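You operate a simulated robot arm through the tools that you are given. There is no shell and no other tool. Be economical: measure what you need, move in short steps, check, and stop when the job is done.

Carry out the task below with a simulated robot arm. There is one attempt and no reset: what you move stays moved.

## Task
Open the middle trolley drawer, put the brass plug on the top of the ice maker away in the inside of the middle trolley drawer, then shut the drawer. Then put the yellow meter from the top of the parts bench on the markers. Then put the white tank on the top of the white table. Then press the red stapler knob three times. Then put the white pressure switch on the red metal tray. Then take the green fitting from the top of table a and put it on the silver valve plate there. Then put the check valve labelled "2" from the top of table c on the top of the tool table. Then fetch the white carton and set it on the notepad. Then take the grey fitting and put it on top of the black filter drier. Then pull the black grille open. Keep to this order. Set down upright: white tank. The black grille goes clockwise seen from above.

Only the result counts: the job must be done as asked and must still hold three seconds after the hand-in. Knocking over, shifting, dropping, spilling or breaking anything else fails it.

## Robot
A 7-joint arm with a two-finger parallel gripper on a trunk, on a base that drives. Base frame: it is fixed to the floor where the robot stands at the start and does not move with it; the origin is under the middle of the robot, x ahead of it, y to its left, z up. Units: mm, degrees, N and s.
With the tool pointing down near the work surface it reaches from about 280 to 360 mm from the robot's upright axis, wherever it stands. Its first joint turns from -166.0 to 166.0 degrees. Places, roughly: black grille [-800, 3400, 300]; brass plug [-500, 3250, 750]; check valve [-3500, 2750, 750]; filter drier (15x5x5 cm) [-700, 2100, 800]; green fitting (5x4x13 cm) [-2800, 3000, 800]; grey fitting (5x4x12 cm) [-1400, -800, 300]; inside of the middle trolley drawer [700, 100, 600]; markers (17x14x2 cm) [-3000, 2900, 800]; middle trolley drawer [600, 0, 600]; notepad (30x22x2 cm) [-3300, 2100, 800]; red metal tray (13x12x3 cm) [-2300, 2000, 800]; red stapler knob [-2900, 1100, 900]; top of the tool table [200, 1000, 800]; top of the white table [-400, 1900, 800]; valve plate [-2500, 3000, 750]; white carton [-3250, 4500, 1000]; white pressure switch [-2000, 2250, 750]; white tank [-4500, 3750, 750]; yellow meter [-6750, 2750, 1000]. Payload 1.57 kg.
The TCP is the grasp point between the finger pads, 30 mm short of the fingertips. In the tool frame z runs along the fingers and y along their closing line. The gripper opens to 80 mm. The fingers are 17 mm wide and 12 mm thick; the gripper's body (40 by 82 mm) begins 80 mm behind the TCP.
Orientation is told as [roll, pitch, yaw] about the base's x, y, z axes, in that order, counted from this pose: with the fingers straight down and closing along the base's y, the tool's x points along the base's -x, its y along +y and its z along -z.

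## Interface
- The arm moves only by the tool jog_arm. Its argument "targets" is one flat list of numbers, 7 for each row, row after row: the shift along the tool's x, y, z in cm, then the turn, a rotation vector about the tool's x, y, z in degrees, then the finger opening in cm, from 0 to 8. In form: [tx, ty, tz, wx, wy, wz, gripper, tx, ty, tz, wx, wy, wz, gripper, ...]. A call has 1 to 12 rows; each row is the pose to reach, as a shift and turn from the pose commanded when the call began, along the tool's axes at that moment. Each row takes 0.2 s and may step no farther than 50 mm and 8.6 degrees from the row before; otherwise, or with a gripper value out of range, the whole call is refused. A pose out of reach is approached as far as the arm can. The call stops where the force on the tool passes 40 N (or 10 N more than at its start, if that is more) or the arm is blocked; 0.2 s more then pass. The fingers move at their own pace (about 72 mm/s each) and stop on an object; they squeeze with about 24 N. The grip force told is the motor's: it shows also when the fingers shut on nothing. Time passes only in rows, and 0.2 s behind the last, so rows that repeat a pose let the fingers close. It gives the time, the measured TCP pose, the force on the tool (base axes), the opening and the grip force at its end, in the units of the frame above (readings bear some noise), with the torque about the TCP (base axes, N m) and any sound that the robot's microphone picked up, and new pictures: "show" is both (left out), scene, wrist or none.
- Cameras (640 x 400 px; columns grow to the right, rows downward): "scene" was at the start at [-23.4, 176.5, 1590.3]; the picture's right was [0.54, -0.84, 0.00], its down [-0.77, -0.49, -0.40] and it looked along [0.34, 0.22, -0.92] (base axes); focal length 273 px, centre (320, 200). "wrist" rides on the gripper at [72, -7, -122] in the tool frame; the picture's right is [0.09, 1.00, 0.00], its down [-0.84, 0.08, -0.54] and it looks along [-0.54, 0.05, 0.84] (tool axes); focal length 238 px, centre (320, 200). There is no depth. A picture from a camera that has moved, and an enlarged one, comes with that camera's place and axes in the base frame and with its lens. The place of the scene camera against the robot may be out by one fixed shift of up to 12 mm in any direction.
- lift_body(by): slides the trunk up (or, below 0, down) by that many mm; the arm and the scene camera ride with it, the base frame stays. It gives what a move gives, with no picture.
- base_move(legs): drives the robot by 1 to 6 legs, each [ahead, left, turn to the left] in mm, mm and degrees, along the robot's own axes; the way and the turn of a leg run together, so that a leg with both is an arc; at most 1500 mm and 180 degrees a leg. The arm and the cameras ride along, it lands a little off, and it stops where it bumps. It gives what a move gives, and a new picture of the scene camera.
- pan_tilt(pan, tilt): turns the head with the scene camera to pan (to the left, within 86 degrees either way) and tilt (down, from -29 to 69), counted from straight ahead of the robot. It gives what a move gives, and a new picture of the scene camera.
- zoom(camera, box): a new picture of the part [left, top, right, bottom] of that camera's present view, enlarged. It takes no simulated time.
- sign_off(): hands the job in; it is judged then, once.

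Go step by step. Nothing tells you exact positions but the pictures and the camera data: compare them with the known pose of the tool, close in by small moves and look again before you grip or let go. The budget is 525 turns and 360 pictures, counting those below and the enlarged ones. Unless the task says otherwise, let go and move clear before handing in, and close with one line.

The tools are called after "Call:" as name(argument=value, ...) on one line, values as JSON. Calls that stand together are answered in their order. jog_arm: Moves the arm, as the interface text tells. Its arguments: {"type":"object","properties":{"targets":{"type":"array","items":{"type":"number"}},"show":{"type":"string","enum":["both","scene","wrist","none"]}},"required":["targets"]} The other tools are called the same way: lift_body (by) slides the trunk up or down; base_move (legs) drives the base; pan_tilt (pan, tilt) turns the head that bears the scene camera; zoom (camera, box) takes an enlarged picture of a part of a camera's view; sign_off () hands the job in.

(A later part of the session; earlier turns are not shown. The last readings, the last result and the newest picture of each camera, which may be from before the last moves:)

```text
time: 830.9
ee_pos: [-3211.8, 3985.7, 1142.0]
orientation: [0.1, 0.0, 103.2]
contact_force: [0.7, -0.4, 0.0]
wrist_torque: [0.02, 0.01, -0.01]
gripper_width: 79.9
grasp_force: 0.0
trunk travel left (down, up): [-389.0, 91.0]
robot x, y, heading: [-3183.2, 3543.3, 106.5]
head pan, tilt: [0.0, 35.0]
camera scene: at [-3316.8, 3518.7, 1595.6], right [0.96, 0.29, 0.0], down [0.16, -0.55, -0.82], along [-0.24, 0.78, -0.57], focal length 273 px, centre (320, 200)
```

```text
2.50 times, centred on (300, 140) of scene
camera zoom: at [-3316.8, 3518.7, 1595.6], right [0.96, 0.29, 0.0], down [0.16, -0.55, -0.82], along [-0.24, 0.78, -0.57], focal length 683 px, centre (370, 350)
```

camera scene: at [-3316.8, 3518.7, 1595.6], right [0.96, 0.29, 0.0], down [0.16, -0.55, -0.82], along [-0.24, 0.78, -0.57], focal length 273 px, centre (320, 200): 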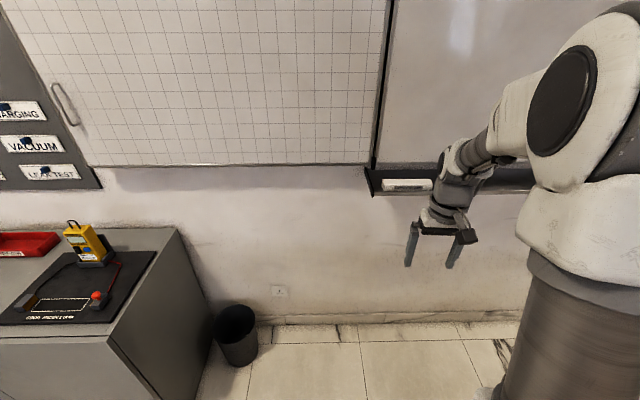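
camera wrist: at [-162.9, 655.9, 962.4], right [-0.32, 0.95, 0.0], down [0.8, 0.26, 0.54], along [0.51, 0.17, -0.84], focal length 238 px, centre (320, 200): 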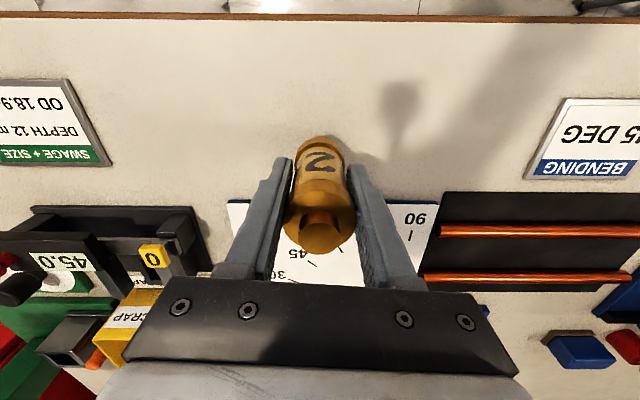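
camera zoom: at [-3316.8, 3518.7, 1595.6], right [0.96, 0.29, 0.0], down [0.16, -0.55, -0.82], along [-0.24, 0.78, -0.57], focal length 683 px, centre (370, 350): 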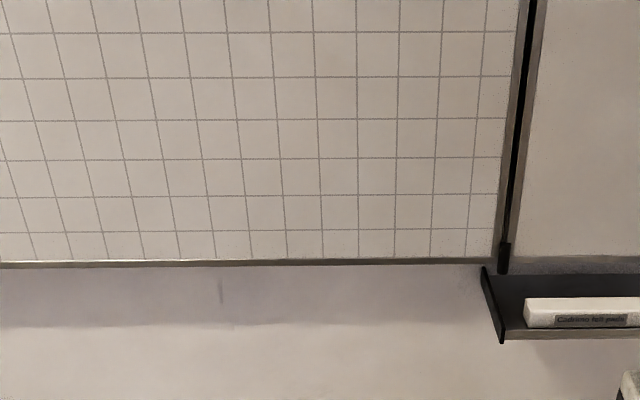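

Call:
zoom(camera="scene", box=[350, 140, 490, 230])

Call:
jog_arm(targets=[0, 0, 0, 0, 0, 0, 8], show="wrist")

```text
4.44 times, centred on (420, 185) of scene
camera zoom: at [-3316.8, 3518.7, 1595.6], right [0.96, 0.29, 0.0], down [0.16, -0.55, -0.82], along [-0.24, 0.78, -0.57], focal length 1214 px, centre (-124, 267)
```

zoom: 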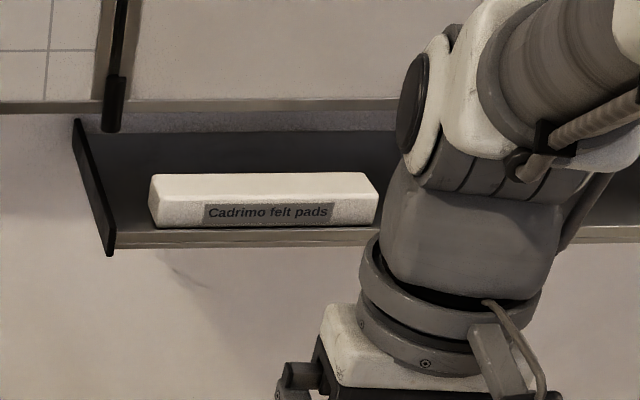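

```text
time: 831.2
ee_pos: [-3212.1, 3985.9, 1141.9]
orientation: [0.1, -0.1, 103.2]
contact_force: [0.1, 0.2, 0.6]
wrist_torque: [-0.01, 0.0, 0.01]
gripper_width: 80.1
grasp_force: 0.0
trunk travel left (down, up): [-389.0, 91.0]
robot x, y, heading: [-3188.9, 3547.7, 106.4]
head pan, tilt: [0.0, 35.0]
camera wrist: at [-3188.2, 3916.6, 1263.1], right [-0.95, -0.32, 0.0], down [-0.27, 0.8, 0.54], along [-0.17, 0.51, -0.84], focal length 238 px, centre (320, 200)
```

wrist: 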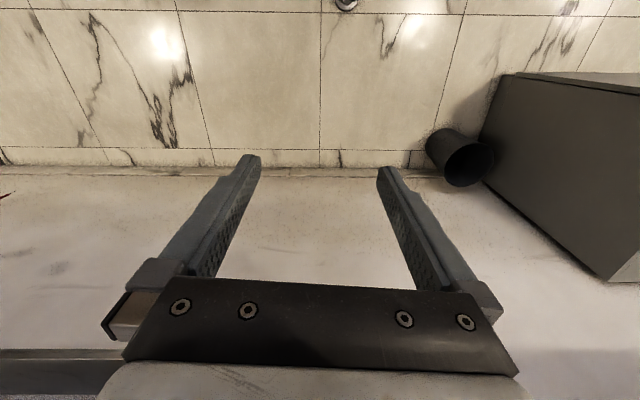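

The carton is about 200×41×28 mm lying along the ledge at (-3263, 4377, 1095). I'll raise, move closer, and turn the tool 90° so the fingers close across it.

Call:
lift_body(by=85)

Call:
base_move(legs=[[240, -54, 0]])

Call:
jog_arm(targets=[0, 0, 0, 0, 0, -8, 8, 0, 0, 0, 0, 0, -16, 8, 0, 0, 0, 0, 0, -24, 8, 0, 0, 0, 0, 0, -32, 8, 0, 0, 0, 0, 0, -40, 8, 0, 0, 0, 0, 0, -48, 8, 0, 0, 0, 0, 0, -56, 8, 0, 0, 0, 0, 0, -64, 8, 0, 0, 0, 0, 0, -72, 8, 0, 0, 0, 0, 0, -80, 8, 0, 0, 0, 0, 0, -86.8, 8], show="both")

```text
time: 832.5
ee_pos: [-3211.2, 3984.9, 1226.1]
orientation: [0.1, 0.0, 103.3]
contact_force: [-0.1, 0.3, -1.1]
wrist_torque: [0.0, 0.02, -0.01]
gripper_width: 79.9
grasp_force: 0.1
trunk travel left (down, up): [-474.0, 6.0]
robot x, y, heading: [-3188.3, 3545.0, 106.4]
head pan, tilt: [0.0, 35.0]
```

```text
time: 834.6
ee_pos: [-3227.4, 4229.7, 1226.6]
orientation: [0.2, 0.0, 103.2]
contact_force: [0.5, 0.3, 0.0]
wrist_torque: [0.01, 0.0, 0.02]
gripper_width: 79.8
grasp_force: 0.1
trunk travel left (down, up): [-474.0, 6.0]
robot x, y, heading: [-3203.7, 3793.8, 106.5]
head pan, tilt: [0.0, 35.0]
camera scene: at [-3333.2, 3763.6, 1680.6], right [0.96, 0.29, 0.0], down [0.16, -0.55, -0.82], along [-0.23, 0.78, -0.57], focal length 273 px, centre (320, 200)
```

scene: 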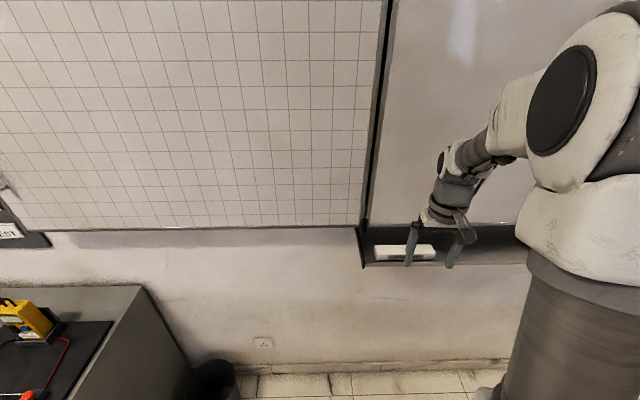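

```text
time: 837.0
ee_pos: [-3228.4, 4230.6, 1226.7]
orientation: [0.0, -0.1, -169.9]
contact_force: [-0.5, -0.5, 0.2]
wrist_torque: [0.0, -0.01, -0.02]
gripper_width: 79.9
grasp_force: 0.1
trunk travel left (down, up): [-474.0, 6.0]
robot x, y, heading: [-3201.6, 3789.9, 106.5]
head pan, tilt: [0.0, 35.0]
camera scene: at [-3333.2, 3763.2, 1680.6], right [0.96, 0.29, 0.0], down [0.16, -0.55, -0.82], along [-0.23, 0.79, -0.57], focal length 273 px, centre (320, 200)
camera wrist: at [-3157.6, 4248.4, 1348.2], right [0.27, -0.96, 0.0], down [-0.81, -0.22, 0.54], along [-0.52, -0.14, -0.84], focal length 238 px, centre (320, 200)
```

scene: 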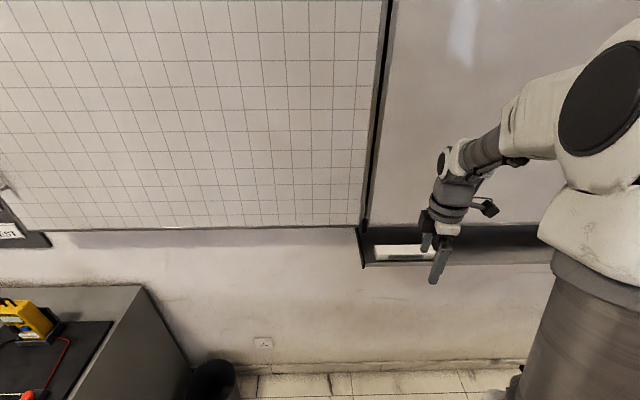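
wrist: 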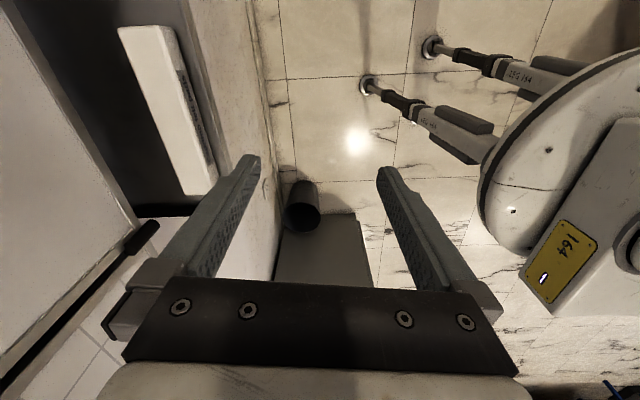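

Carton is to the image left. Moving most of the way toward it with a 6° yaw fix, then looking.

Call:
jog_arm(targets=[0, -3.5, 0, 0, 0, -2, 8, 0, -7, 0, 0, 0, -4, 8, 0.1, -10, 0, 0, 0, -6, 8], show="wrist")

```text
time: 837.8
ee_pos: [-3247.0, 4329.6, 1226.6]
orientation: [0.0, -0.1, -164.0]
contact_force: [0.9, -0.5, 0.4]
wrist_torque: [-0.01, -0.04, -0.01]
gripper_width: 80.1
grasp_force: 0.0
trunk travel left (down, up): [-474.0, 6.0]
robot x, y, heading: [-3203.6, 3791.0, 106.3]
head pan, tilt: [0.0, 35.0]
camera wrist: at [-3178.3, 4355.4, 1348.3], right [0.36, -0.93, 0.0], down [-0.78, -0.31, 0.54], along [-0.51, -0.2, -0.84], focal length 238 px, centre (320, 200)
```

wrist: 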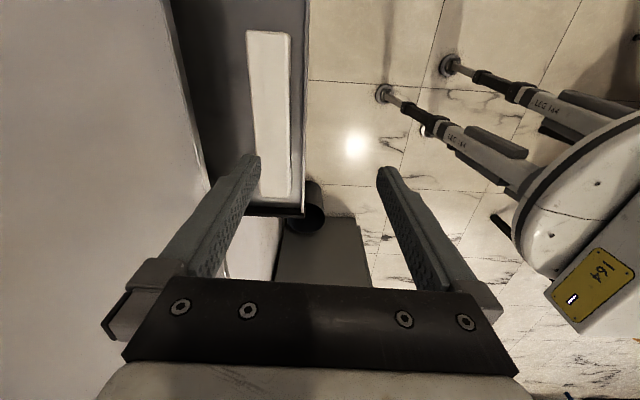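

Narrowing the opening to clear the board and moving over the carton.

Call:
jog_arm(targets=[0.6, -1.6, 0, 0, 0, 0, 5.6, 1.2, -3.2, 0, 0, 0, 0, 5.6, 1.7, -4.7, 0, 0, 0, 0, 5.6], show="both")

```text
time: 838.6
ee_pos: [-3242.0, 4378.1, 1227.4]
orientation: [0.0, -0.1, -164.1]
contact_force: [-0.6, 0.1, 0.0]
wrist_torque: [0.02, 0.03, 0.02]
gripper_width: 56.0
grasp_force: 0.0
trunk travel left (down, up): [-474.0, 6.0]
robot x, y, heading: [-3204.0, 3794.0, 106.3]
head pan, tilt: [0.0, 35.0]
camera scene: at [-3333.2, 3763.4, 1680.6], right [0.96, 0.29, 0.0], down [0.16, -0.55, -0.82], along [-0.23, 0.78, -0.57], focal length 273 px, centre (320, 200)
camera wrist: at [-3174.0, 4404.3, 1348.0], right [0.36, -0.93, 0.0], down [-0.78, -0.3, 0.54], along [-0.51, -0.2, -0.84], focal length 238 px, centre (320, 200)
```

scene: 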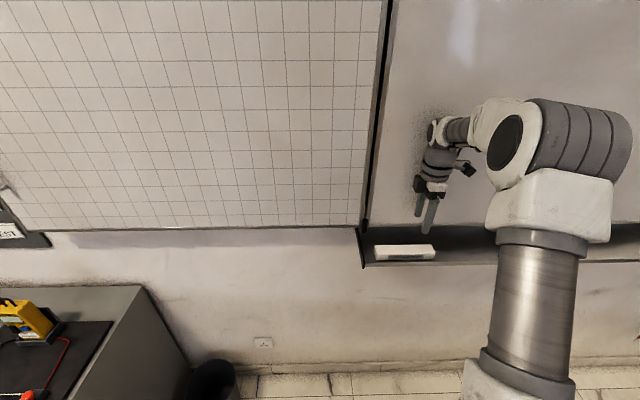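
wrist: 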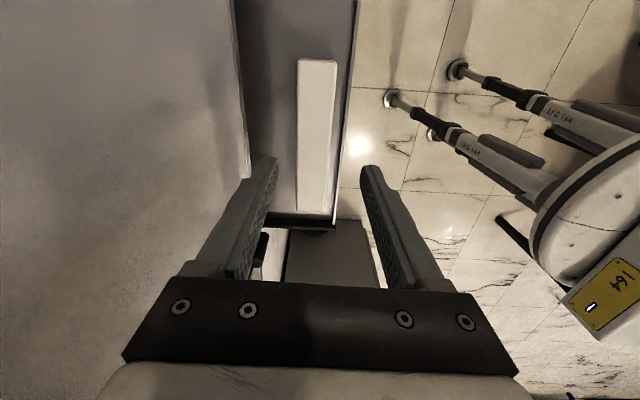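

Aligned. Lowering 75 mm and checking.

Call:
lift_body(by=-75)

Call:
jog_arm(targets=[0, -0.3, 0, 0, 0, 0, 5.6], show="both")

Call:
zoom(camera="scene", box=[350, 100, 490, 200])

```text
time: 839.8
ee_pos: [-3242.0, 4378.5, 1152.0]
orientation: [0.0, -0.1, -164.0]
contact_force: [-0.1, -0.6, 0.4]
wrist_torque: [0.03, 0.0, -0.03]
gripper_width: 55.9
grasp_force: 0.0
trunk travel left (down, up): [-399.0, 81.0]
robot x, y, heading: [-3204.8, 3790.5, 106.5]
head pan, tilt: [0.0, 35.0]
```

```text
time: 840.1
ee_pos: [-3242.4, 4381.1, 1152.6]
orientation: [0.1, -0.2, -163.9]
contact_force: [-0.7, -0.1, 0.2]
wrist_torque: [0.07, -0.01, -0.01]
gripper_width: 56.1
grasp_force: 0.0
trunk travel left (down, up): [-399.0, 81.0]
robot x, y, heading: [-3202.3, 3792.0, 106.9]
head pan, tilt: [0.0, 35.0]
camera scene: at [-3333.2, 3763.2, 1605.6], right [0.96, 0.29, 0.0], down [0.16, -0.55, -0.82], along [-0.23, 0.79, -0.57], focal length 273 px, centre (320, 200)
camera wrist: at [-3174.9, 4406.8, 1273.8], right [0.36, -0.93, 0.0], down [-0.78, -0.3, 0.54], along [-0.51, -0.2, -0.84], focal length 238 px, centre (320, 200)
```

scene: 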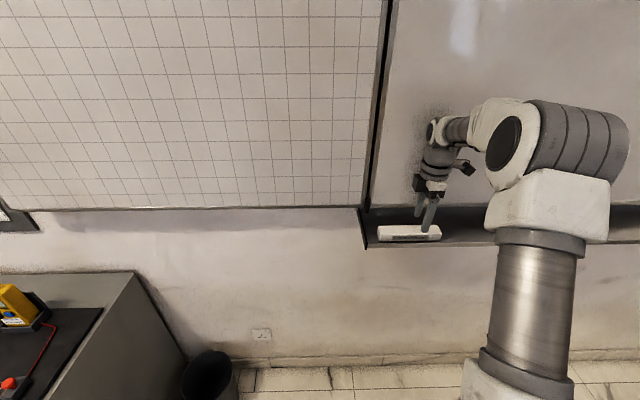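
wrist: 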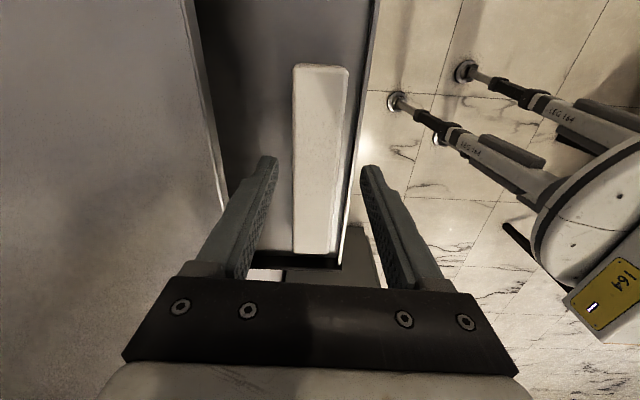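

```text
4.00 times, centred on (420, 150) of scene
camera zoom: at [-3333.2, 3763.2, 1605.6], right [0.96, 0.29, 0.0], down [0.16, -0.55, -0.82], along [-0.23, 0.79, -0.57], focal length 1092 px, centre (-80, 400)
```

zoom: 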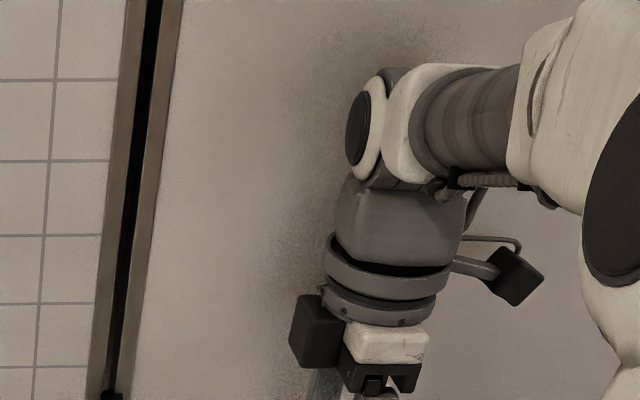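

The carton centre is about 21 mm to the west; shifting, then lowering the fingers around it.

Call:
jog_arm(targets=[-2.1, 0, 0, 0, 0, 0, 5.6, -2.1, 0, 1, 0, 0, 0, 5.6, -2.1, 0, 2, 0, 0, 0, 5.6, -2.1, 0, 3, 0, 0, 0, 5.6, -2.1, 0, 4, 0, 0, 0, 5.6], show="both")

Call:
zoom(camera="scene", box=[350, 170, 490, 270])

```text
time: 841.4
ee_pos: [-3263.9, 4375.2, 1112.0]
orientation: [0.0, 0.0, -164.0]
contact_force: [-0.1, -0.1, 0.2]
wrist_torque: [-0.01, -0.03, -0.01]
gripper_width: 56.0
grasp_force: 0.0
trunk travel left (down, up): [-399.0, 81.0]
robot x, y, heading: [-3204.5, 3794.2, 106.7]
head pan, tilt: [0.0, 35.0]
camera scene: at [-3333.2, 3763.3, 1605.6], right [0.96, 0.29, 0.0], down [0.16, -0.55, -0.82], along [-0.23, 0.79, -0.57], focal length 273 px, centre (320, 200)
camera wrist: at [-3195.9, 4401.0, 1232.3], right [0.36, -0.93, 0.0], down [-0.78, -0.3, 0.54], along [-0.51, -0.2, -0.84], focal length 238 px, centre (320, 200)
```

scene: 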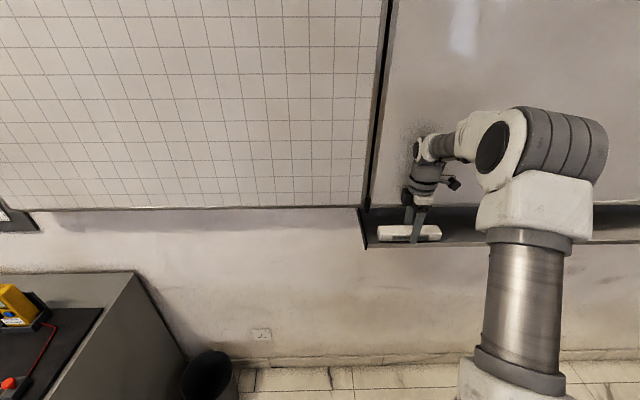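
wrist: 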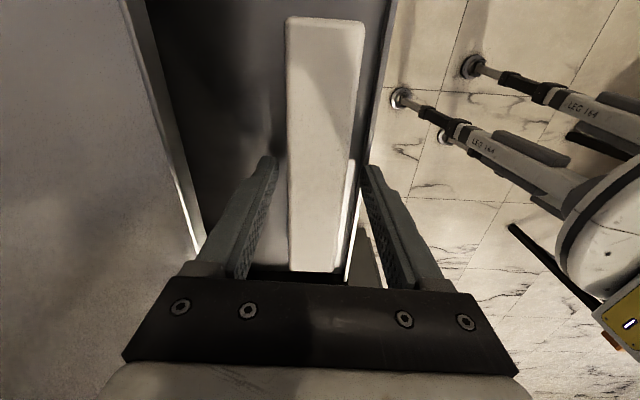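

```text
4.00 times, centred on (420, 220) of scene
camera zoom: at [-3333.2, 3763.3, 1605.6], right [0.96, 0.29, 0.0], down [0.16, -0.55, -0.82], along [-0.23, 0.79, -0.57], focal length 1092 px, centre (-80, 120)
```

zoom: 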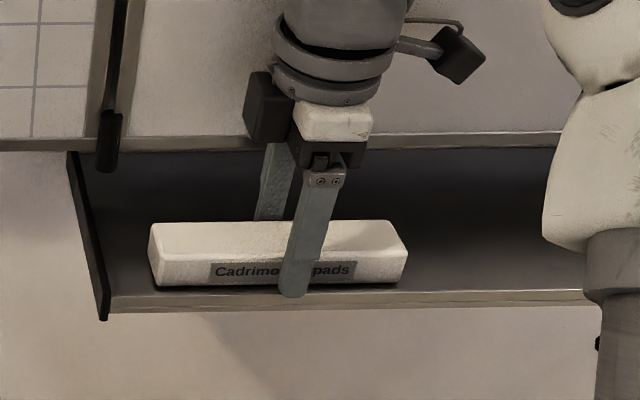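

Fingers straddle the carton. Closing and lifting.

Call:
jog_arm(targets=[0, 0, 0, 0, 0, 0, 4, 0, 0, 0, 0, 0, 0, 2.5, 0, 0, 0, 0, 0, 0, 2.5, 0, 0, 0, 0, 0, 0, 2.5], show="none")

Call:
lift_body(by=70)

Call:
zoom(camera="scene", box=[330, 150, 490, 270])

```text
time: 842.4
ee_pos: [-3264.2, 4374.3, 1110.5]
orientation: [0.0, -0.2, -164.0]
contact_force: [0.4, -0.4, -1.0]
wrist_torque: [0.01, 0.01, 0.03]
gripper_width: 37.5
grasp_force: 24.1
trunk travel left (down, up): [-399.0, 81.0]
robot x, y, heading: [-3202.7, 3793.2, 106.6]
head pan, tilt: [0.0, 35.0]
```

```text
time: 843.4
ee_pos: [-3263.2, 4374.0, 1180.6]
orientation: [0.0, -0.1, -164.0]
contact_force: [-0.1, -1.3, -0.6]
wrist_torque: [0.01, -0.02, 0.01]
gripper_width: 37.3
grasp_force: 24.3
trunk travel left (down, up): [-469.0, 11.0]
robot x, y, heading: [-3202.8, 3791.3, 106.2]
head pan, tilt: [0.0, 35.0]
```

```text
3.33 times, centred on (410, 210) of scene
camera zoom: at [-3333.2, 3763.4, 1675.5], right [0.96, 0.29, 0.0], down [0.16, -0.55, -0.82], along [-0.23, 0.78, -0.57], focal length 910 px, centre (20, 167)
```

zoom: 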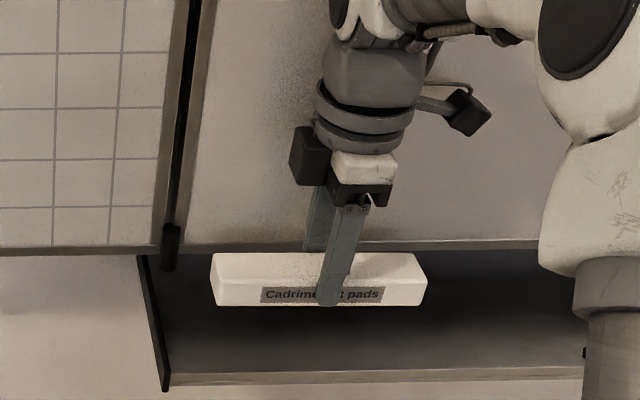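

Carton held level. Pulling it away from the wall, then turning the tool back to its natural yaw.

Call:
jog_arm(targets=[0, 4, 0, 0, 0, 0, 2.5, 0, 8, 0, 0, 0, 0, 2.5, 0, 12, 0, 0, 0, 0, 2.5, 0, 15, 0, 0, 0, 0, 2.5], show="none")

Call:
base_move(legs=[[-200, 0, 0]])

Call:
jog_arm(targets=[0, 0, 0, 0, 0, 8.5, 2.5, 0, 0, 0, 0, 0, 17, 2.5, 0, 0, 0, 0, 0, 25.5, 2.5, 0, 0, 0, 0, 0, 34, 2.5, 0, 0, 0, 0, 0, 42.5, 2.5, 0, 0, 0, 0, 0, 51, 2.5, 0, 0, 0, 0, 0, 59.5, 2.5, 0, 0, 0, 0, 0, 68, 2.5, 0, 0, 0, 0, 0, 76.5, 2.5, 0, 0, 0, 0, 0, 85, 2.5, 0, 0, 0, 0, 0, 92, 2.5], show="wrist")

```text
time: 844.4
ee_pos: [-3222.2, 4229.9, 1180.0]
orientation: [0.0, -0.1, -163.9]
contact_force: [-0.3, -0.2, -1.4]
wrist_torque: [-0.02, 0.01, 0.05]
gripper_width: 37.1
grasp_force: 23.7
trunk travel left (down, up): [-469.0, 11.0]
robot x, y, heading: [-3201.6, 3793.1, 106.5]
head pan, tilt: [0.0, 35.0]
```

```text
time: 846.4
ee_pos: [-3163.5, 4040.5, 1180.9]
orientation: [0.1, -0.1, -164.1]
contact_force: [0.4, -0.8, -0.6]
wrist_torque: [0.01, -0.02, 0.0]
gripper_width: 37.2
grasp_force: 24.3
trunk travel left (down, up): [-469.0, 11.0]
robot x, y, heading: [-3143.3, 3600.3, 106.7]
head pan, tilt: [0.0, 35.0]
camera scene: at [-3276.6, 3573.2, 1675.6], right [0.96, 0.28, 0.0], down [0.16, -0.55, -0.82], along [-0.23, 0.79, -0.57], focal length 273 px, centre (320, 200)
```

scene: 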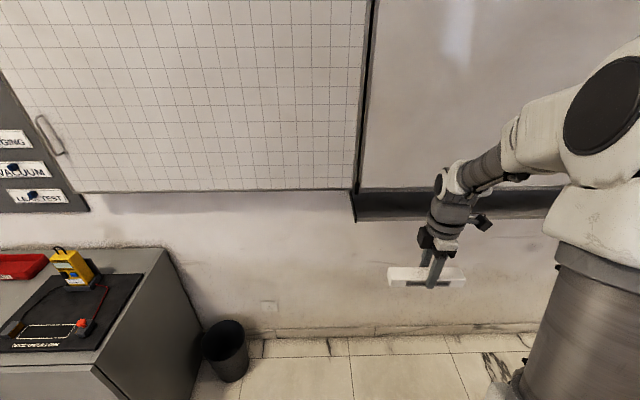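

```text
time: 848.8
ee_pos: [-3165.1, 4040.5, 1181.6]
orientation: [0.1, -0.1, 103.8]
contact_force: [-0.5, -0.3, -1.4]
wrist_torque: [0.01, -0.02, 0.01]
gripper_width: 37.4
grasp_force: 23.8
trunk travel left (down, up): [-469.0, 11.0]
robot x, y, heading: [-3147.3, 3600.9, 106.5]
head pan, tilt: [0.0, 35.0]
camera wrist: at [-3141.1, 3972.4, 1302.8], right [-0.95, -0.33, 0.0], down [-0.27, 0.79, 0.54], along [-0.18, 0.51, -0.84], focal length 238 px, centre (320, 200)
```

wrist: 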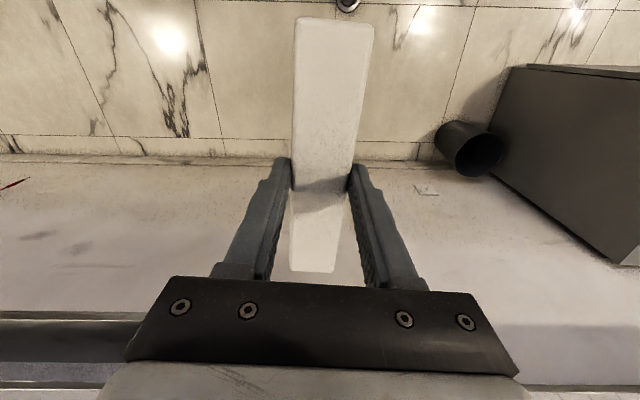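

Call:
base_move(legs=[[-150, 0, 0], [0, 1170, 0]])

```text
time: 858.9
ee_pos: [-4237.4, 3566.1, 1182.8]
orientation: [0.0, 0.0, 104.0]
contact_force: [-0.4, -0.1, -1.3]
wrist_torque: [-0.03, 0.0, -0.01]
gripper_width: 37.6
grasp_force: 24.1
trunk travel left (down, up): [-469.0, 11.0]
robot x, y, heading: [-4216.8, 3125.4, 106.4]
head pan, tilt: [0.0, 35.0]
camera scene: at [-4346.9, 3098.6, 1675.5], right [0.96, 0.29, 0.0], down [0.16, -0.55, -0.82], along [-0.23, 0.78, -0.57], focal length 273 px, centre (320, 200)
```

scene: 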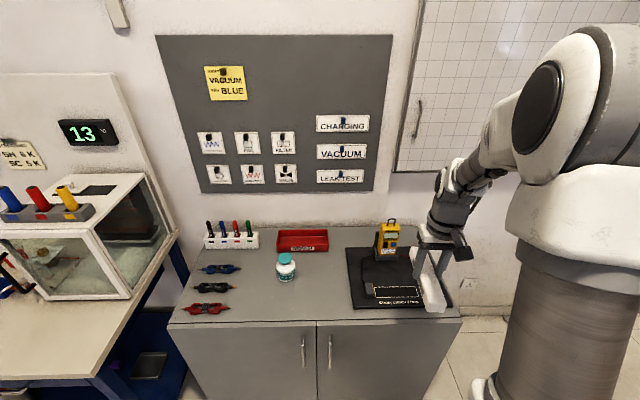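

Call:
base_move(legs=[[-700, 20, 0], [-520, 0, 0]])

Call:
pan_tilt(pan=-75, tilt=45)

```text
time: 862.9
ee_pos: [-4085.3, 2997.0, 1179.8]
orientation: [0.1, 0.0, 104.4]
contact_force: [0.1, 0.5, -2.2]
wrist_torque: [-0.04, -0.05, 0.01]
gripper_width: 37.4
grasp_force: 24.5
trunk travel left (down, up): [-469.0, 11.0]
robot x, y, heading: [-4064.4, 2558.5, 107.2]
head pan, tilt: [0.0, 35.0]
stopped in leg 1: the robot was blocked; the commanded pose is now the measured one
camera scene: at [-4192.3, 2528.6, 1675.6], right [0.96, 0.29, 0.0], down [0.17, -0.55, -0.82], along [-0.24, 0.78, -0.57], focal length 273 px, centre (320, 200)
```

scene: 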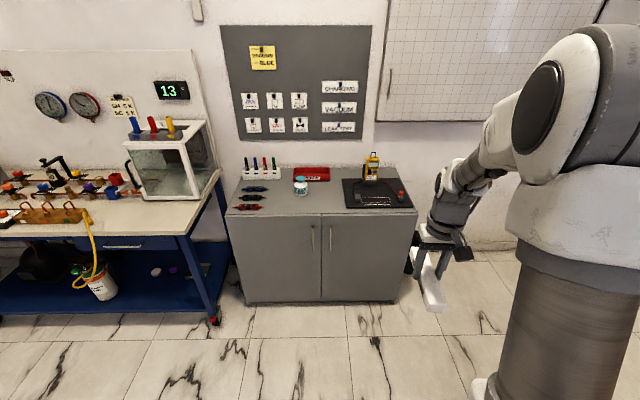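

```text
time: 864.4
ee_pos: [-4083.7, 2996.7, 1181.1]
orientation: [0.1, -0.1, 104.4]
contact_force: [0.6, -0.3, -1.7]
wrist_torque: [-0.01, 0.02, 0.02]
gripper_width: 37.3
grasp_force: 24.3
trunk travel left (down, up): [-469.0, 11.0]
robot x, y, heading: [-4060.7, 2558.7, 107.3]
head pan, tilt: [-75.0, 45.0]
camera scene: at [-4097.3, 2486.4, 1660.7], right [0.53, -0.85, 0.0], down [-0.6, -0.38, -0.71], along [0.6, 0.38, -0.71], focal length 273 px, centre (320, 200)
```

scene: 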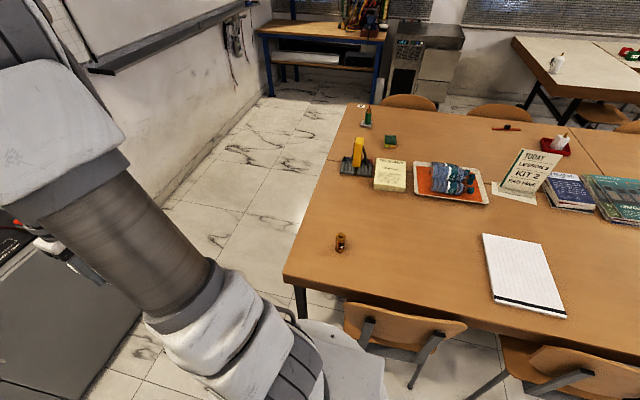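

A chair edge is close. Stepping left, squaring, and reversing on.

Call:
base_move(legs=[[0, 60, 0], [0, 0, -1], [-640, 0, 0]])

```text
time: 870.1
ee_pos: [-3959.0, 2363.9, 1181.6]
orientation: [0.1, -0.1, 103.5]
contact_force: [0.4, -0.2, -1.1]
wrist_torque: [-0.02, -0.02, 0.01]
gripper_width: 37.5
grasp_force: 23.7
trunk travel left (down, up): [-469.0, 11.0]
robot x, y, heading: [-3941.8, 1922.9, 106.2]
head pan, tilt: [-75.0, 45.0]
camera scene: at [-3980.7, 1854.2, 1660.7], right [0.51, -0.86, 0.0], down [-0.61, -0.36, -0.71], along [0.61, 0.36, -0.71], focal length 273 px, centre (320, 200)
```

scene: 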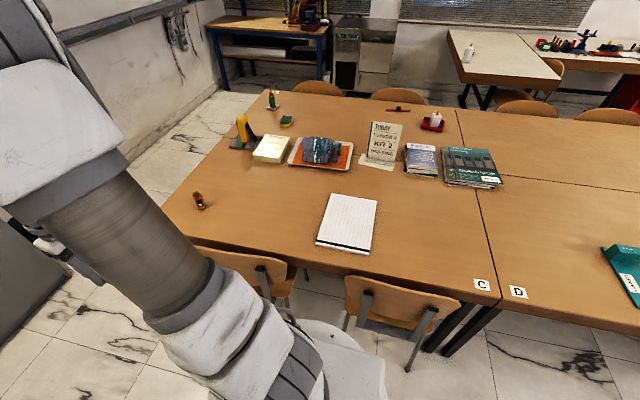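

Beside the notepad (about u from -2664 to -2363). Swinging the arm to the right.

Call:
base_move(legs=[[0, -50, 0]])

Call:
jog_arm(targets=[1.22, -4.71, 0, 0, 0, 6.33, 2.5, 2.95, -9.27, 0, 0, 0, 12.66, 2.5, 5.16, -13.61, 0, 0, 0, 19, 2.5, 7.84, -17.65, 0, 0, 0, 25.3, 2.5, 10.97, -21.4, 0, 0, 0, 31.65, 2.5, 14.49, -24.79, 0, 0, 0, 38, 2.5, 18.34, -27.74, 0, 0, 0, 44.3, 2.5, 22.51, -30.28, 0, 0, 0, 50.65, 2.5, 26.94, -32.34, 0, 0, 0, 57, 2.5, 31.53, -33.87, 0, 0, 0, 63.3, 2.5, 36.31, -34.91, 0, 0, 0, 69.65, 2.5, 41.17, -35.41, 0, 0, 0, 76, 2.5], show="both")

```text
time: 871.2
ee_pos: [-3910.6, 2376.3, 1181.8]
orientation: [0.1, 0.0, 103.3]
contact_force: [-0.2, -0.4, -1.5]
wrist_torque: [-0.01, 0.01, 0.0]
gripper_width: 37.3
grasp_force: 23.9
trunk travel left (down, up): [-469.0, 11.0]
robot x, y, heading: [-3894.1, 1940.2, 106.1]
head pan, tilt: [-75.0, 45.0]
camera scene: at [-3932.4, 1868.2, 1660.8], right [0.51, -0.86, 0.0], down [-0.61, -0.36, -0.71], along [0.61, 0.36, -0.71], focal length 273 px, centre (320, 200)
```

scene: 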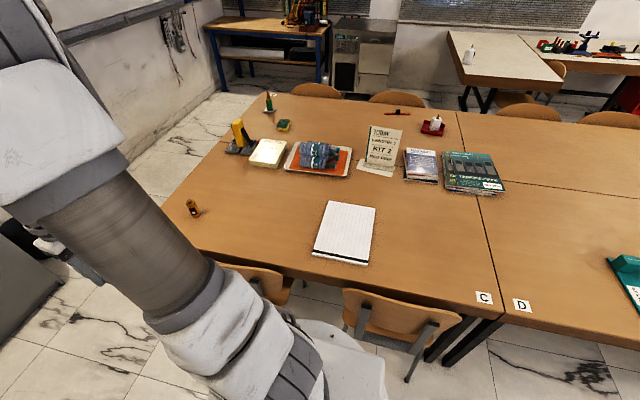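

```text
time: 873.8
ee_pos: [-3471.3, 2057.4, 1180.3]
orientation: [0.0, 0.1, 27.3]
contact_force: [0.9, 0.8, -0.5]
wrist_torque: [0.01, 0.0, 0.02]
gripper_width: 37.5
grasp_force: 23.9
trunk travel left (down, up): [-469.0, 11.0]
robot x, y, heading: [-3895.3, 1939.0, 106.1]
head pan, tilt: [-75.0, 45.0]
camera scene: at [-3932.6, 1867.6, 1660.7], right [0.51, -0.86, 0.0], down [-0.61, -0.36, -0.71], along [0.61, 0.36, -0.71], focal length 273 px, centre (320, 200)
camera wrist: at [-3532.0, 2018.0, 1302.0], right [-0.54, 0.84, 0.0], down [0.71, 0.45, 0.54], along [0.46, 0.29, -0.84], focal length 238 px, centre (320, 200)
```

scene: 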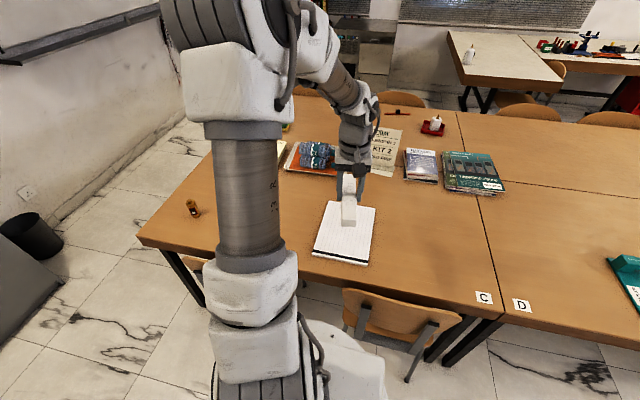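
wrist: 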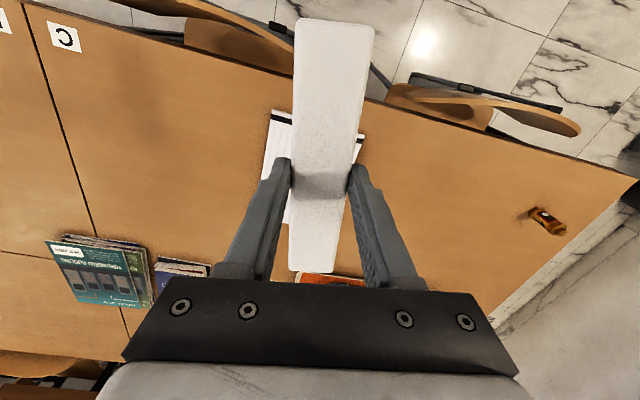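

Moving out over the notepad with an 11° yaw correction.

Call:
jog_arm(targets=[-4, -0.3, 0, 0, 0, 2.2, 2.5, -8, -0.6, 0, 0, 0, 4.4, 2.5, -12, -0.9, 0, 0, 0, 6.6, 2.5, -16, -1.2, 0, 0, 0, 8.8, 2.5, -19.8, -1.5, 0, 0, 0, 11, 2.5], show="both")

```text
time: 875.0
ee_pos: [-3289.8, 2136.3, 1179.1]
orientation: [0.0, 0.2, 16.3]
contact_force: [-0.2, 0.4, -1.4]
wrist_torque: [0.01, 0.01, 0.03]
gripper_width: 37.6
grasp_force: 24.2
trunk travel left (down, up): [-469.0, 11.0]
robot x, y, heading: [-3897.8, 1932.0, 106.0]
head pan, tilt: [-75.0, 45.0]
camera scene: at [-3932.2, 1868.0, 1660.8], right [0.51, -0.86, 0.0], down [-0.61, -0.36, -0.71], along [0.61, 0.36, -0.71], focal length 273 px, centre (320, 200)
camera wrist: at [-3356.2, 2109.5, 1300.6], right [-0.37, 0.93, 0.0], down [0.78, 0.31, 0.54], along [0.5, 0.2, -0.84], focal length 238 px, centre (320, 200)
```

scene: 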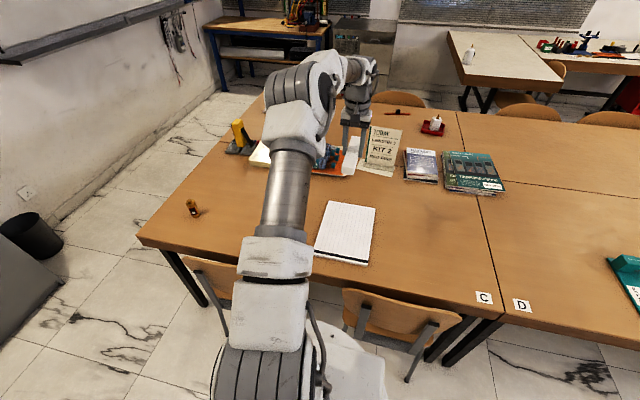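
wrist: 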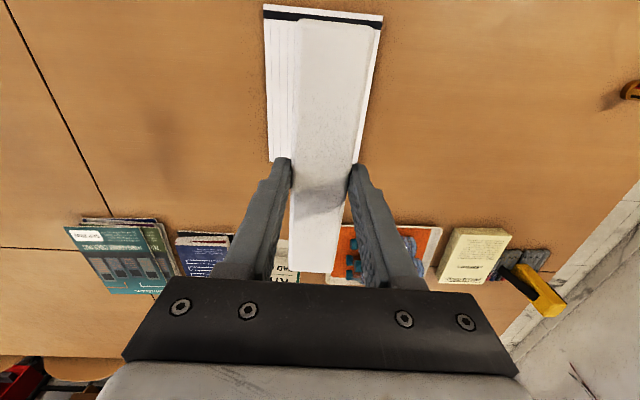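

Aligned with the notepad. Lowering.

Call:
lift_body(by=-340)

Call:
jog_arm(targets=[0, 0, 0.5, 0, 0, 0, 2.5], show="both")

```text
time: 878.3
ee_pos: [-3290.7, 2136.9, 839.1]
orientation: [0.0, 0.2, 16.4]
contact_force: [0.1, 0.4, -0.5]
wrist_torque: [0.0, 0.01, 0.0]
gripper_width: 37.3
grasp_force: 23.8
trunk travel left (down, up): [-129.0, 351.0]
robot x, y, heading: [-3897.5, 1937.4, 106.0]
head pan, tilt: [-75.0, 45.0]
```

```text
time: 878.7
ee_pos: [-3290.1, 2135.7, 835.0]
orientation: [0.1, 0.2, 16.2]
contact_force: [-0.7, 0.9, -1.2]
wrist_torque: [0.02, 0.0, -0.05]
gripper_width: 37.3
grasp_force: 24.5
trunk travel left (down, up): [-129.0, 351.0]
robot x, y, heading: [-3897.2, 1934.8, 105.8]
head pan, tilt: [-75.0, 45.0]
camera scene: at [-3932.8, 1867.9, 1320.8], right [0.51, -0.86, 0.0], down [-0.61, -0.36, -0.71], along [0.61, 0.36, -0.71], focal length 273 px, centre (320, 200)
camera wrist: at [-3356.9, 2109.1, 956.3], right [-0.37, 0.93, 0.0], down [0.78, 0.31, 0.54], along [0.5, 0.2, -0.84], focal length 238 px, centre (320, 200)
```

scene: 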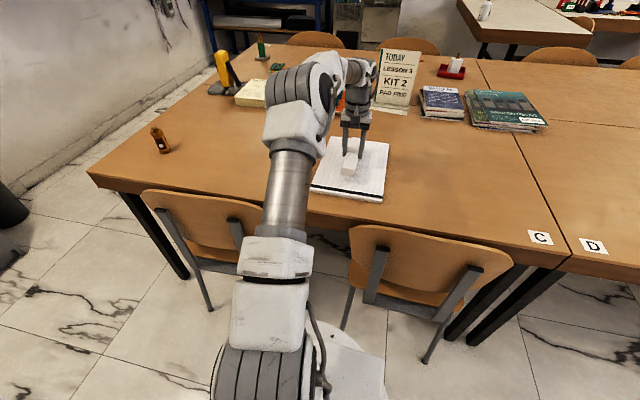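
wrist: 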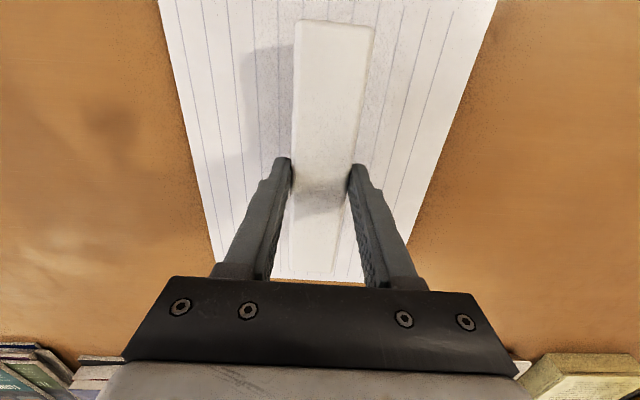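

Call:
jog_arm(targets=[0, 0, 0.5, 0, 0, 0, 2.5, 0, 0, 1, 0, 0, 0, 2.5, 0, 0, 1.5, 0, 0, 0, 2.5, 0, 0, 2, 0, 0, 0, 2.5], show="none")

Call:
jog_arm(targets=[0, 0, 0.4, 0, 0, 0, 2.5, 0, 0, 0.8, 0, 0, 0, 2.5, 0, 0, 1.2, 0, 0, 0, 2.5, 0, 0, 1.6, 0, 0, 0, 2.5], show="wrist")

```text
time: 879.7
ee_pos: [-3290.1, 2136.3, 814.0]
orientation: [0.0, 0.1, 16.2]
contact_force: [-0.4, 0.4, -1.7]
wrist_torque: [-0.03, -0.02, -0.01]
gripper_width: 37.4
grasp_force: 24.2
trunk travel left (down, up): [-129.0, 351.0]
robot x, y, heading: [-3897.1, 1935.3, 106.1]
head pan, tilt: [-75.0, 45.0]
```

```text
time: 880.7
ee_pos: [-3289.9, 2136.6, 802.8]
orientation: [0.1, -0.4, 16.5]
contact_force: [-4.1, -0.4, 25.5]
wrist_torque: [-0.02, 0.16, 0.0]
gripper_width: 37.7
grasp_force: 23.6
trunk travel left (down, up): [-129.0, 351.0]
robot x, y, heading: [-3897.4, 1935.9, 105.7]
head pan, tilt: [-75.0, 45.0]
camera wrist: at [-3358.2, 2109.3, 923.9], right [-0.37, 0.93, 0.0], down [0.78, 0.31, 0.55], along [0.51, 0.2, -0.84], focal length 238 px, centre (320, 200)
```

wrist: 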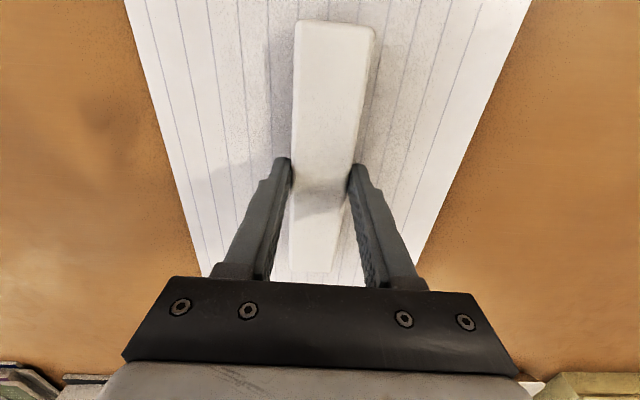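

On the notepad. Easing, releasing, and rising.

Call:
jog_arm(targets=[0, 0, -0.4, 0, 0, 0, 2.5, 0, 0, -0.5, 0, 0, 0, 4.5, 0, 0, -0.5, 0, 0, 0, 6, 0, 0, -0.5, 0, 0, 0, 6, 0, 0, -0.5, 0, 0, 0, 6], show="none")

Call:
lift_body(by=340)

Call:
jog_arm(targets=[4, 0.2, -2, 0, 0, 0, 8, 8, 0.4, -4, 0, 0, 0, 8, 12, 0.6, -4, 0, 0, 0, 8, 16, 0.8, -4, 0, 0, 0, 8, 20, 1, -4, 0, 0, 0, 8], show="both")

```text
time: 881.9
ee_pos: [-3291.6, 2135.8, 803.5]
orientation: [0.0, 0.1, 16.5]
contact_force: [-0.3, 0.1, 0.3]
wrist_torque: [0.06, 0.03, 0.0]
gripper_width: 59.9
grasp_force: 0.1
trunk travel left (down, up): [-129.0, 351.0]
robot x, y, heading: [-3899.1, 1937.4, 105.9]
head pan, tilt: [-75.0, 45.0]
```

```text
time: 885.2
ee_pos: [-3289.8, 2136.7, 1142.3]
orientation: [0.0, 0.1, 16.3]
contact_force: [-0.1, 0.8, -0.1]
wrist_torque: [0.0, 0.0, -0.01]
gripper_width: 60.1
grasp_force: 0.0
trunk travel left (down, up): [-469.0, 11.0]
robot x, y, heading: [-3892.4, 1938.3, 106.0]
head pan, tilt: [-75.0, 45.0]
```

```text
time: 886.5
ee_pos: [-3485.6, 2090.1, 1186.1]
orientation: [-0.1, 0.1, 16.4]
contact_force: [0.5, -0.3, -0.5]
wrist_torque: [-0.02, -0.02, 0.01]
gripper_width: 80.1
grasp_force: 0.1
trunk travel left (down, up): [-469.0, 11.0]
robot x, y, heading: [-3898.4, 1935.7, 106.1]
head pan, tilt: [-75.0, 45.0]
camera scene: at [-3933.3, 1867.7, 1660.7], right [0.51, -0.86, 0.0], down [-0.61, -0.36, -0.71], along [0.61, 0.36, -0.71], focal length 273 px, centre (320, 200)
camera wrist: at [-3552.5, 2063.1, 1307.4], right [-0.37, 0.93, 0.0], down [0.78, 0.31, 0.54], along [0.5, 0.2, -0.84], focal length 238 px, centre (320, 200)
```

scene: 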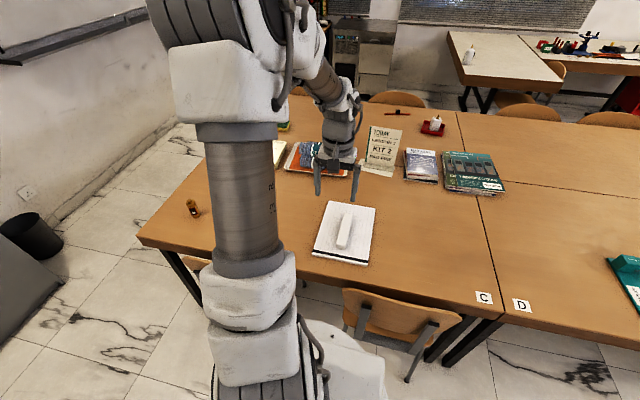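
wrist: 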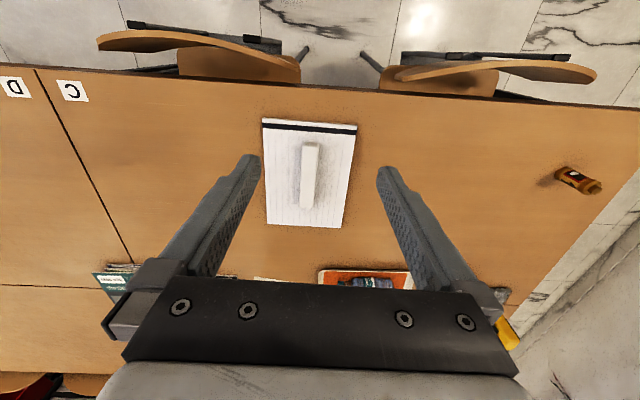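

The carton rests on the notepad. Next the grey fitting on the rack's low shelf at the south end. Swinging the arm forward and turning to drive down the left aisle.

Call:
jog_arm(targets=[0.64, 4.83, 0, 0, 0, -6.33, 8, 1.81, 9.56, 0, 0, 0, -12.66, 8, 3.5, 14.13, 0, 0, 0, -19, 8, 5.66, 18.47, 0, 0, 0, -25.3, 8, 8.31, 22.57, 0, 0, 0, -31.65, 8, 11.4, 26.36, 0, 0, 0, -38, 8, 14.86, 29.75, 0, 0, 0, -44.3, 8, 18.7, 32.76, 0, 0, 0, -50.65, 8, 22.86, 35.34, 0, 0, 0, -57, 8, 27.24, 37.42, 0, 0, 0, -63.3, 8, 31.84, 39.02, 0, 0, 0, -69.65, 8, 36.62, 40.1, 0, 0, 0, -76, 8], show="none")

Call:
base_move(legs=[[0, 230, 0], [0, 0, 180]])

Call:
pan_tilt(pan=0, tilt=30)

```text
time: 889.0
ee_pos: [-3946.6, 2372.1, 1184.4]
orientation: [0.1, -0.1, 92.4]
contact_force: [-0.9, 0.9, -0.1]
wrist_torque: [-0.01, 0.01, 0.05]
gripper_width: 80.3
grasp_force: 0.1
trunk travel left (down, up): [-469.0, 11.0]
robot x, y, heading: [-3898.2, 1937.9, 105.9]
head pan, tilt: [-75.0, 45.0]
```

```text
time: 901.3
ee_pos: [-4069.5, 1438.6, 1184.8]
orientation: [0.1, -0.1, -87.9]
contact_force: [-0.3, 0.5, 0.3]
wrist_torque: [0.04, -0.01, -0.02]
gripper_width: 79.8
grasp_force: 0.0
trunk travel left (down, up): [-469.0, 11.0]
robot x, y, heading: [-4118.8, 1871.7, -74.3]
head pan, tilt: [-75.0, 45.0]
camera scene: at [-4067.0, 1951.9, 1660.7], right [-0.51, 0.86, 0.0], down [0.61, 0.36, -0.71], along [-0.61, -0.36, -0.71], focal length 273 px, centre (320, 200)
```

scene: 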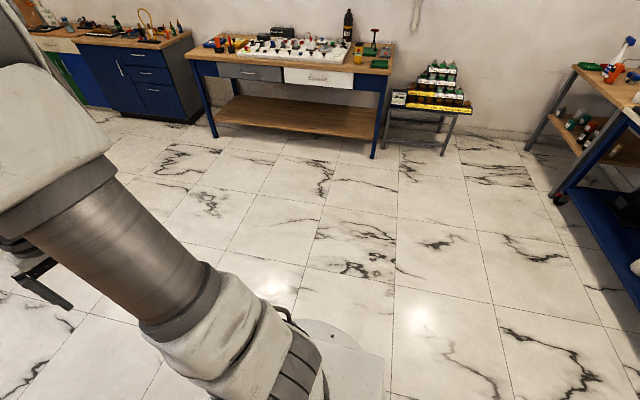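

```text
time: 902.8
ee_pos: [-4070.7, 1436.9, 1183.6]
orientation: [0.1, -0.1, -88.0]
contact_force: [0.6, -0.2, -0.1]
wrist_torque: [-0.02, 0.01, 0.0]
gripper_width: 80.0
grasp_force: 0.0
trunk travel left (down, up): [-469.0, 11.0]
robot x, y, heading: [-4120.0, 1874.3, -74.3]
head pan, tilt: [0.0, 30.0]
camera scene: at [-3972.7, 1906.3, 1683.3], right [-0.96, -0.27, 0.0], down [-0.13, 0.48, -0.87], along [0.23, -0.83, -0.5], focal length 273 px, centre (320, 200)
```

scene: 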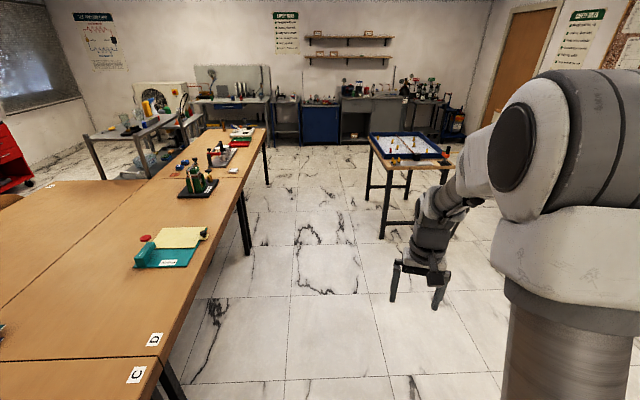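

The way south is open. Driving down the aisle and then toward the racks' front.

Call:
base_move(legs=[[1300, 0, 0], [1300, 0, 0.5], [1320, 0, 0], [0, 0, 90]])

Call:
pan_tilt(pan=20, tilt=35)

```text
time: 933.4
ee_pos: [-2620.6, -1846.1, 1184.6]
orientation: [0.1, 0.1, 1.8]
contact_force: [0.0, 0.2, -0.5]
wrist_torque: [0.02, -0.02, -0.03]
gripper_width: 79.7
grasp_force: 0.0
trunk travel left (down, up): [-469.0, 11.0]
robot x, y, heading: [-3053.5, -1888.5, 15.5]
head pan, tilt: [0.0, 30.0]
camera scene: at [-3076.8, -1748.6, 1683.3], right [0.27, -0.96, 0.0], down [-0.48, -0.13, -0.87], along [0.83, 0.23, -0.5], focal length 273 px, centre (320, 200)
```

scene: 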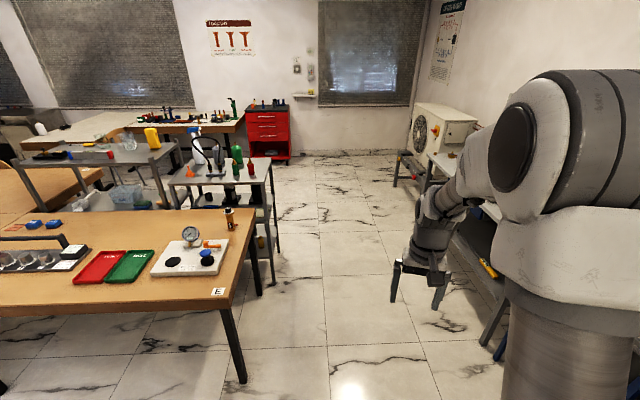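

```text
time: 934.2
ee_pos: [-2620.7, -1845.1, 1183.8]
orientation: [0.1, -0.1, 1.9]
contact_force: [-0.8, -0.8, 0.7]
wrist_torque: [-0.03, 0.0, 0.01]
gripper_width: 80.1
grasp_force: 0.1
trunk travel left (down, up): [-469.0, 11.0]
robot x, y, heading: [-3061.2, -1893.1, 15.3]
head pan, tilt: [20.0, 35.0]
camera scene: at [-3092.1, -1721.6, 1675.6], right [0.58, -0.82, 0.0], down [-0.47, -0.33, -0.82], along [0.67, 0.47, -0.57], focal length 273 px, centre (320, 200)
```

scene: 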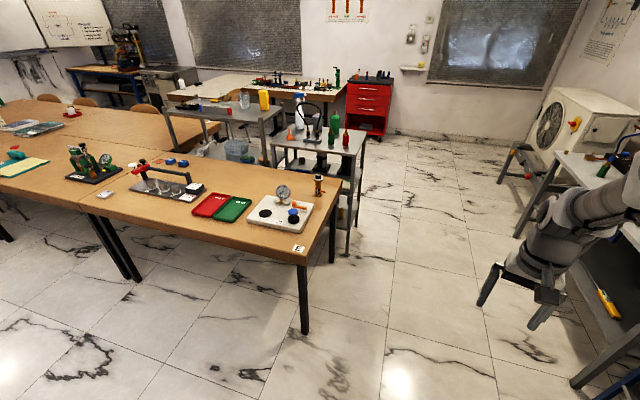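

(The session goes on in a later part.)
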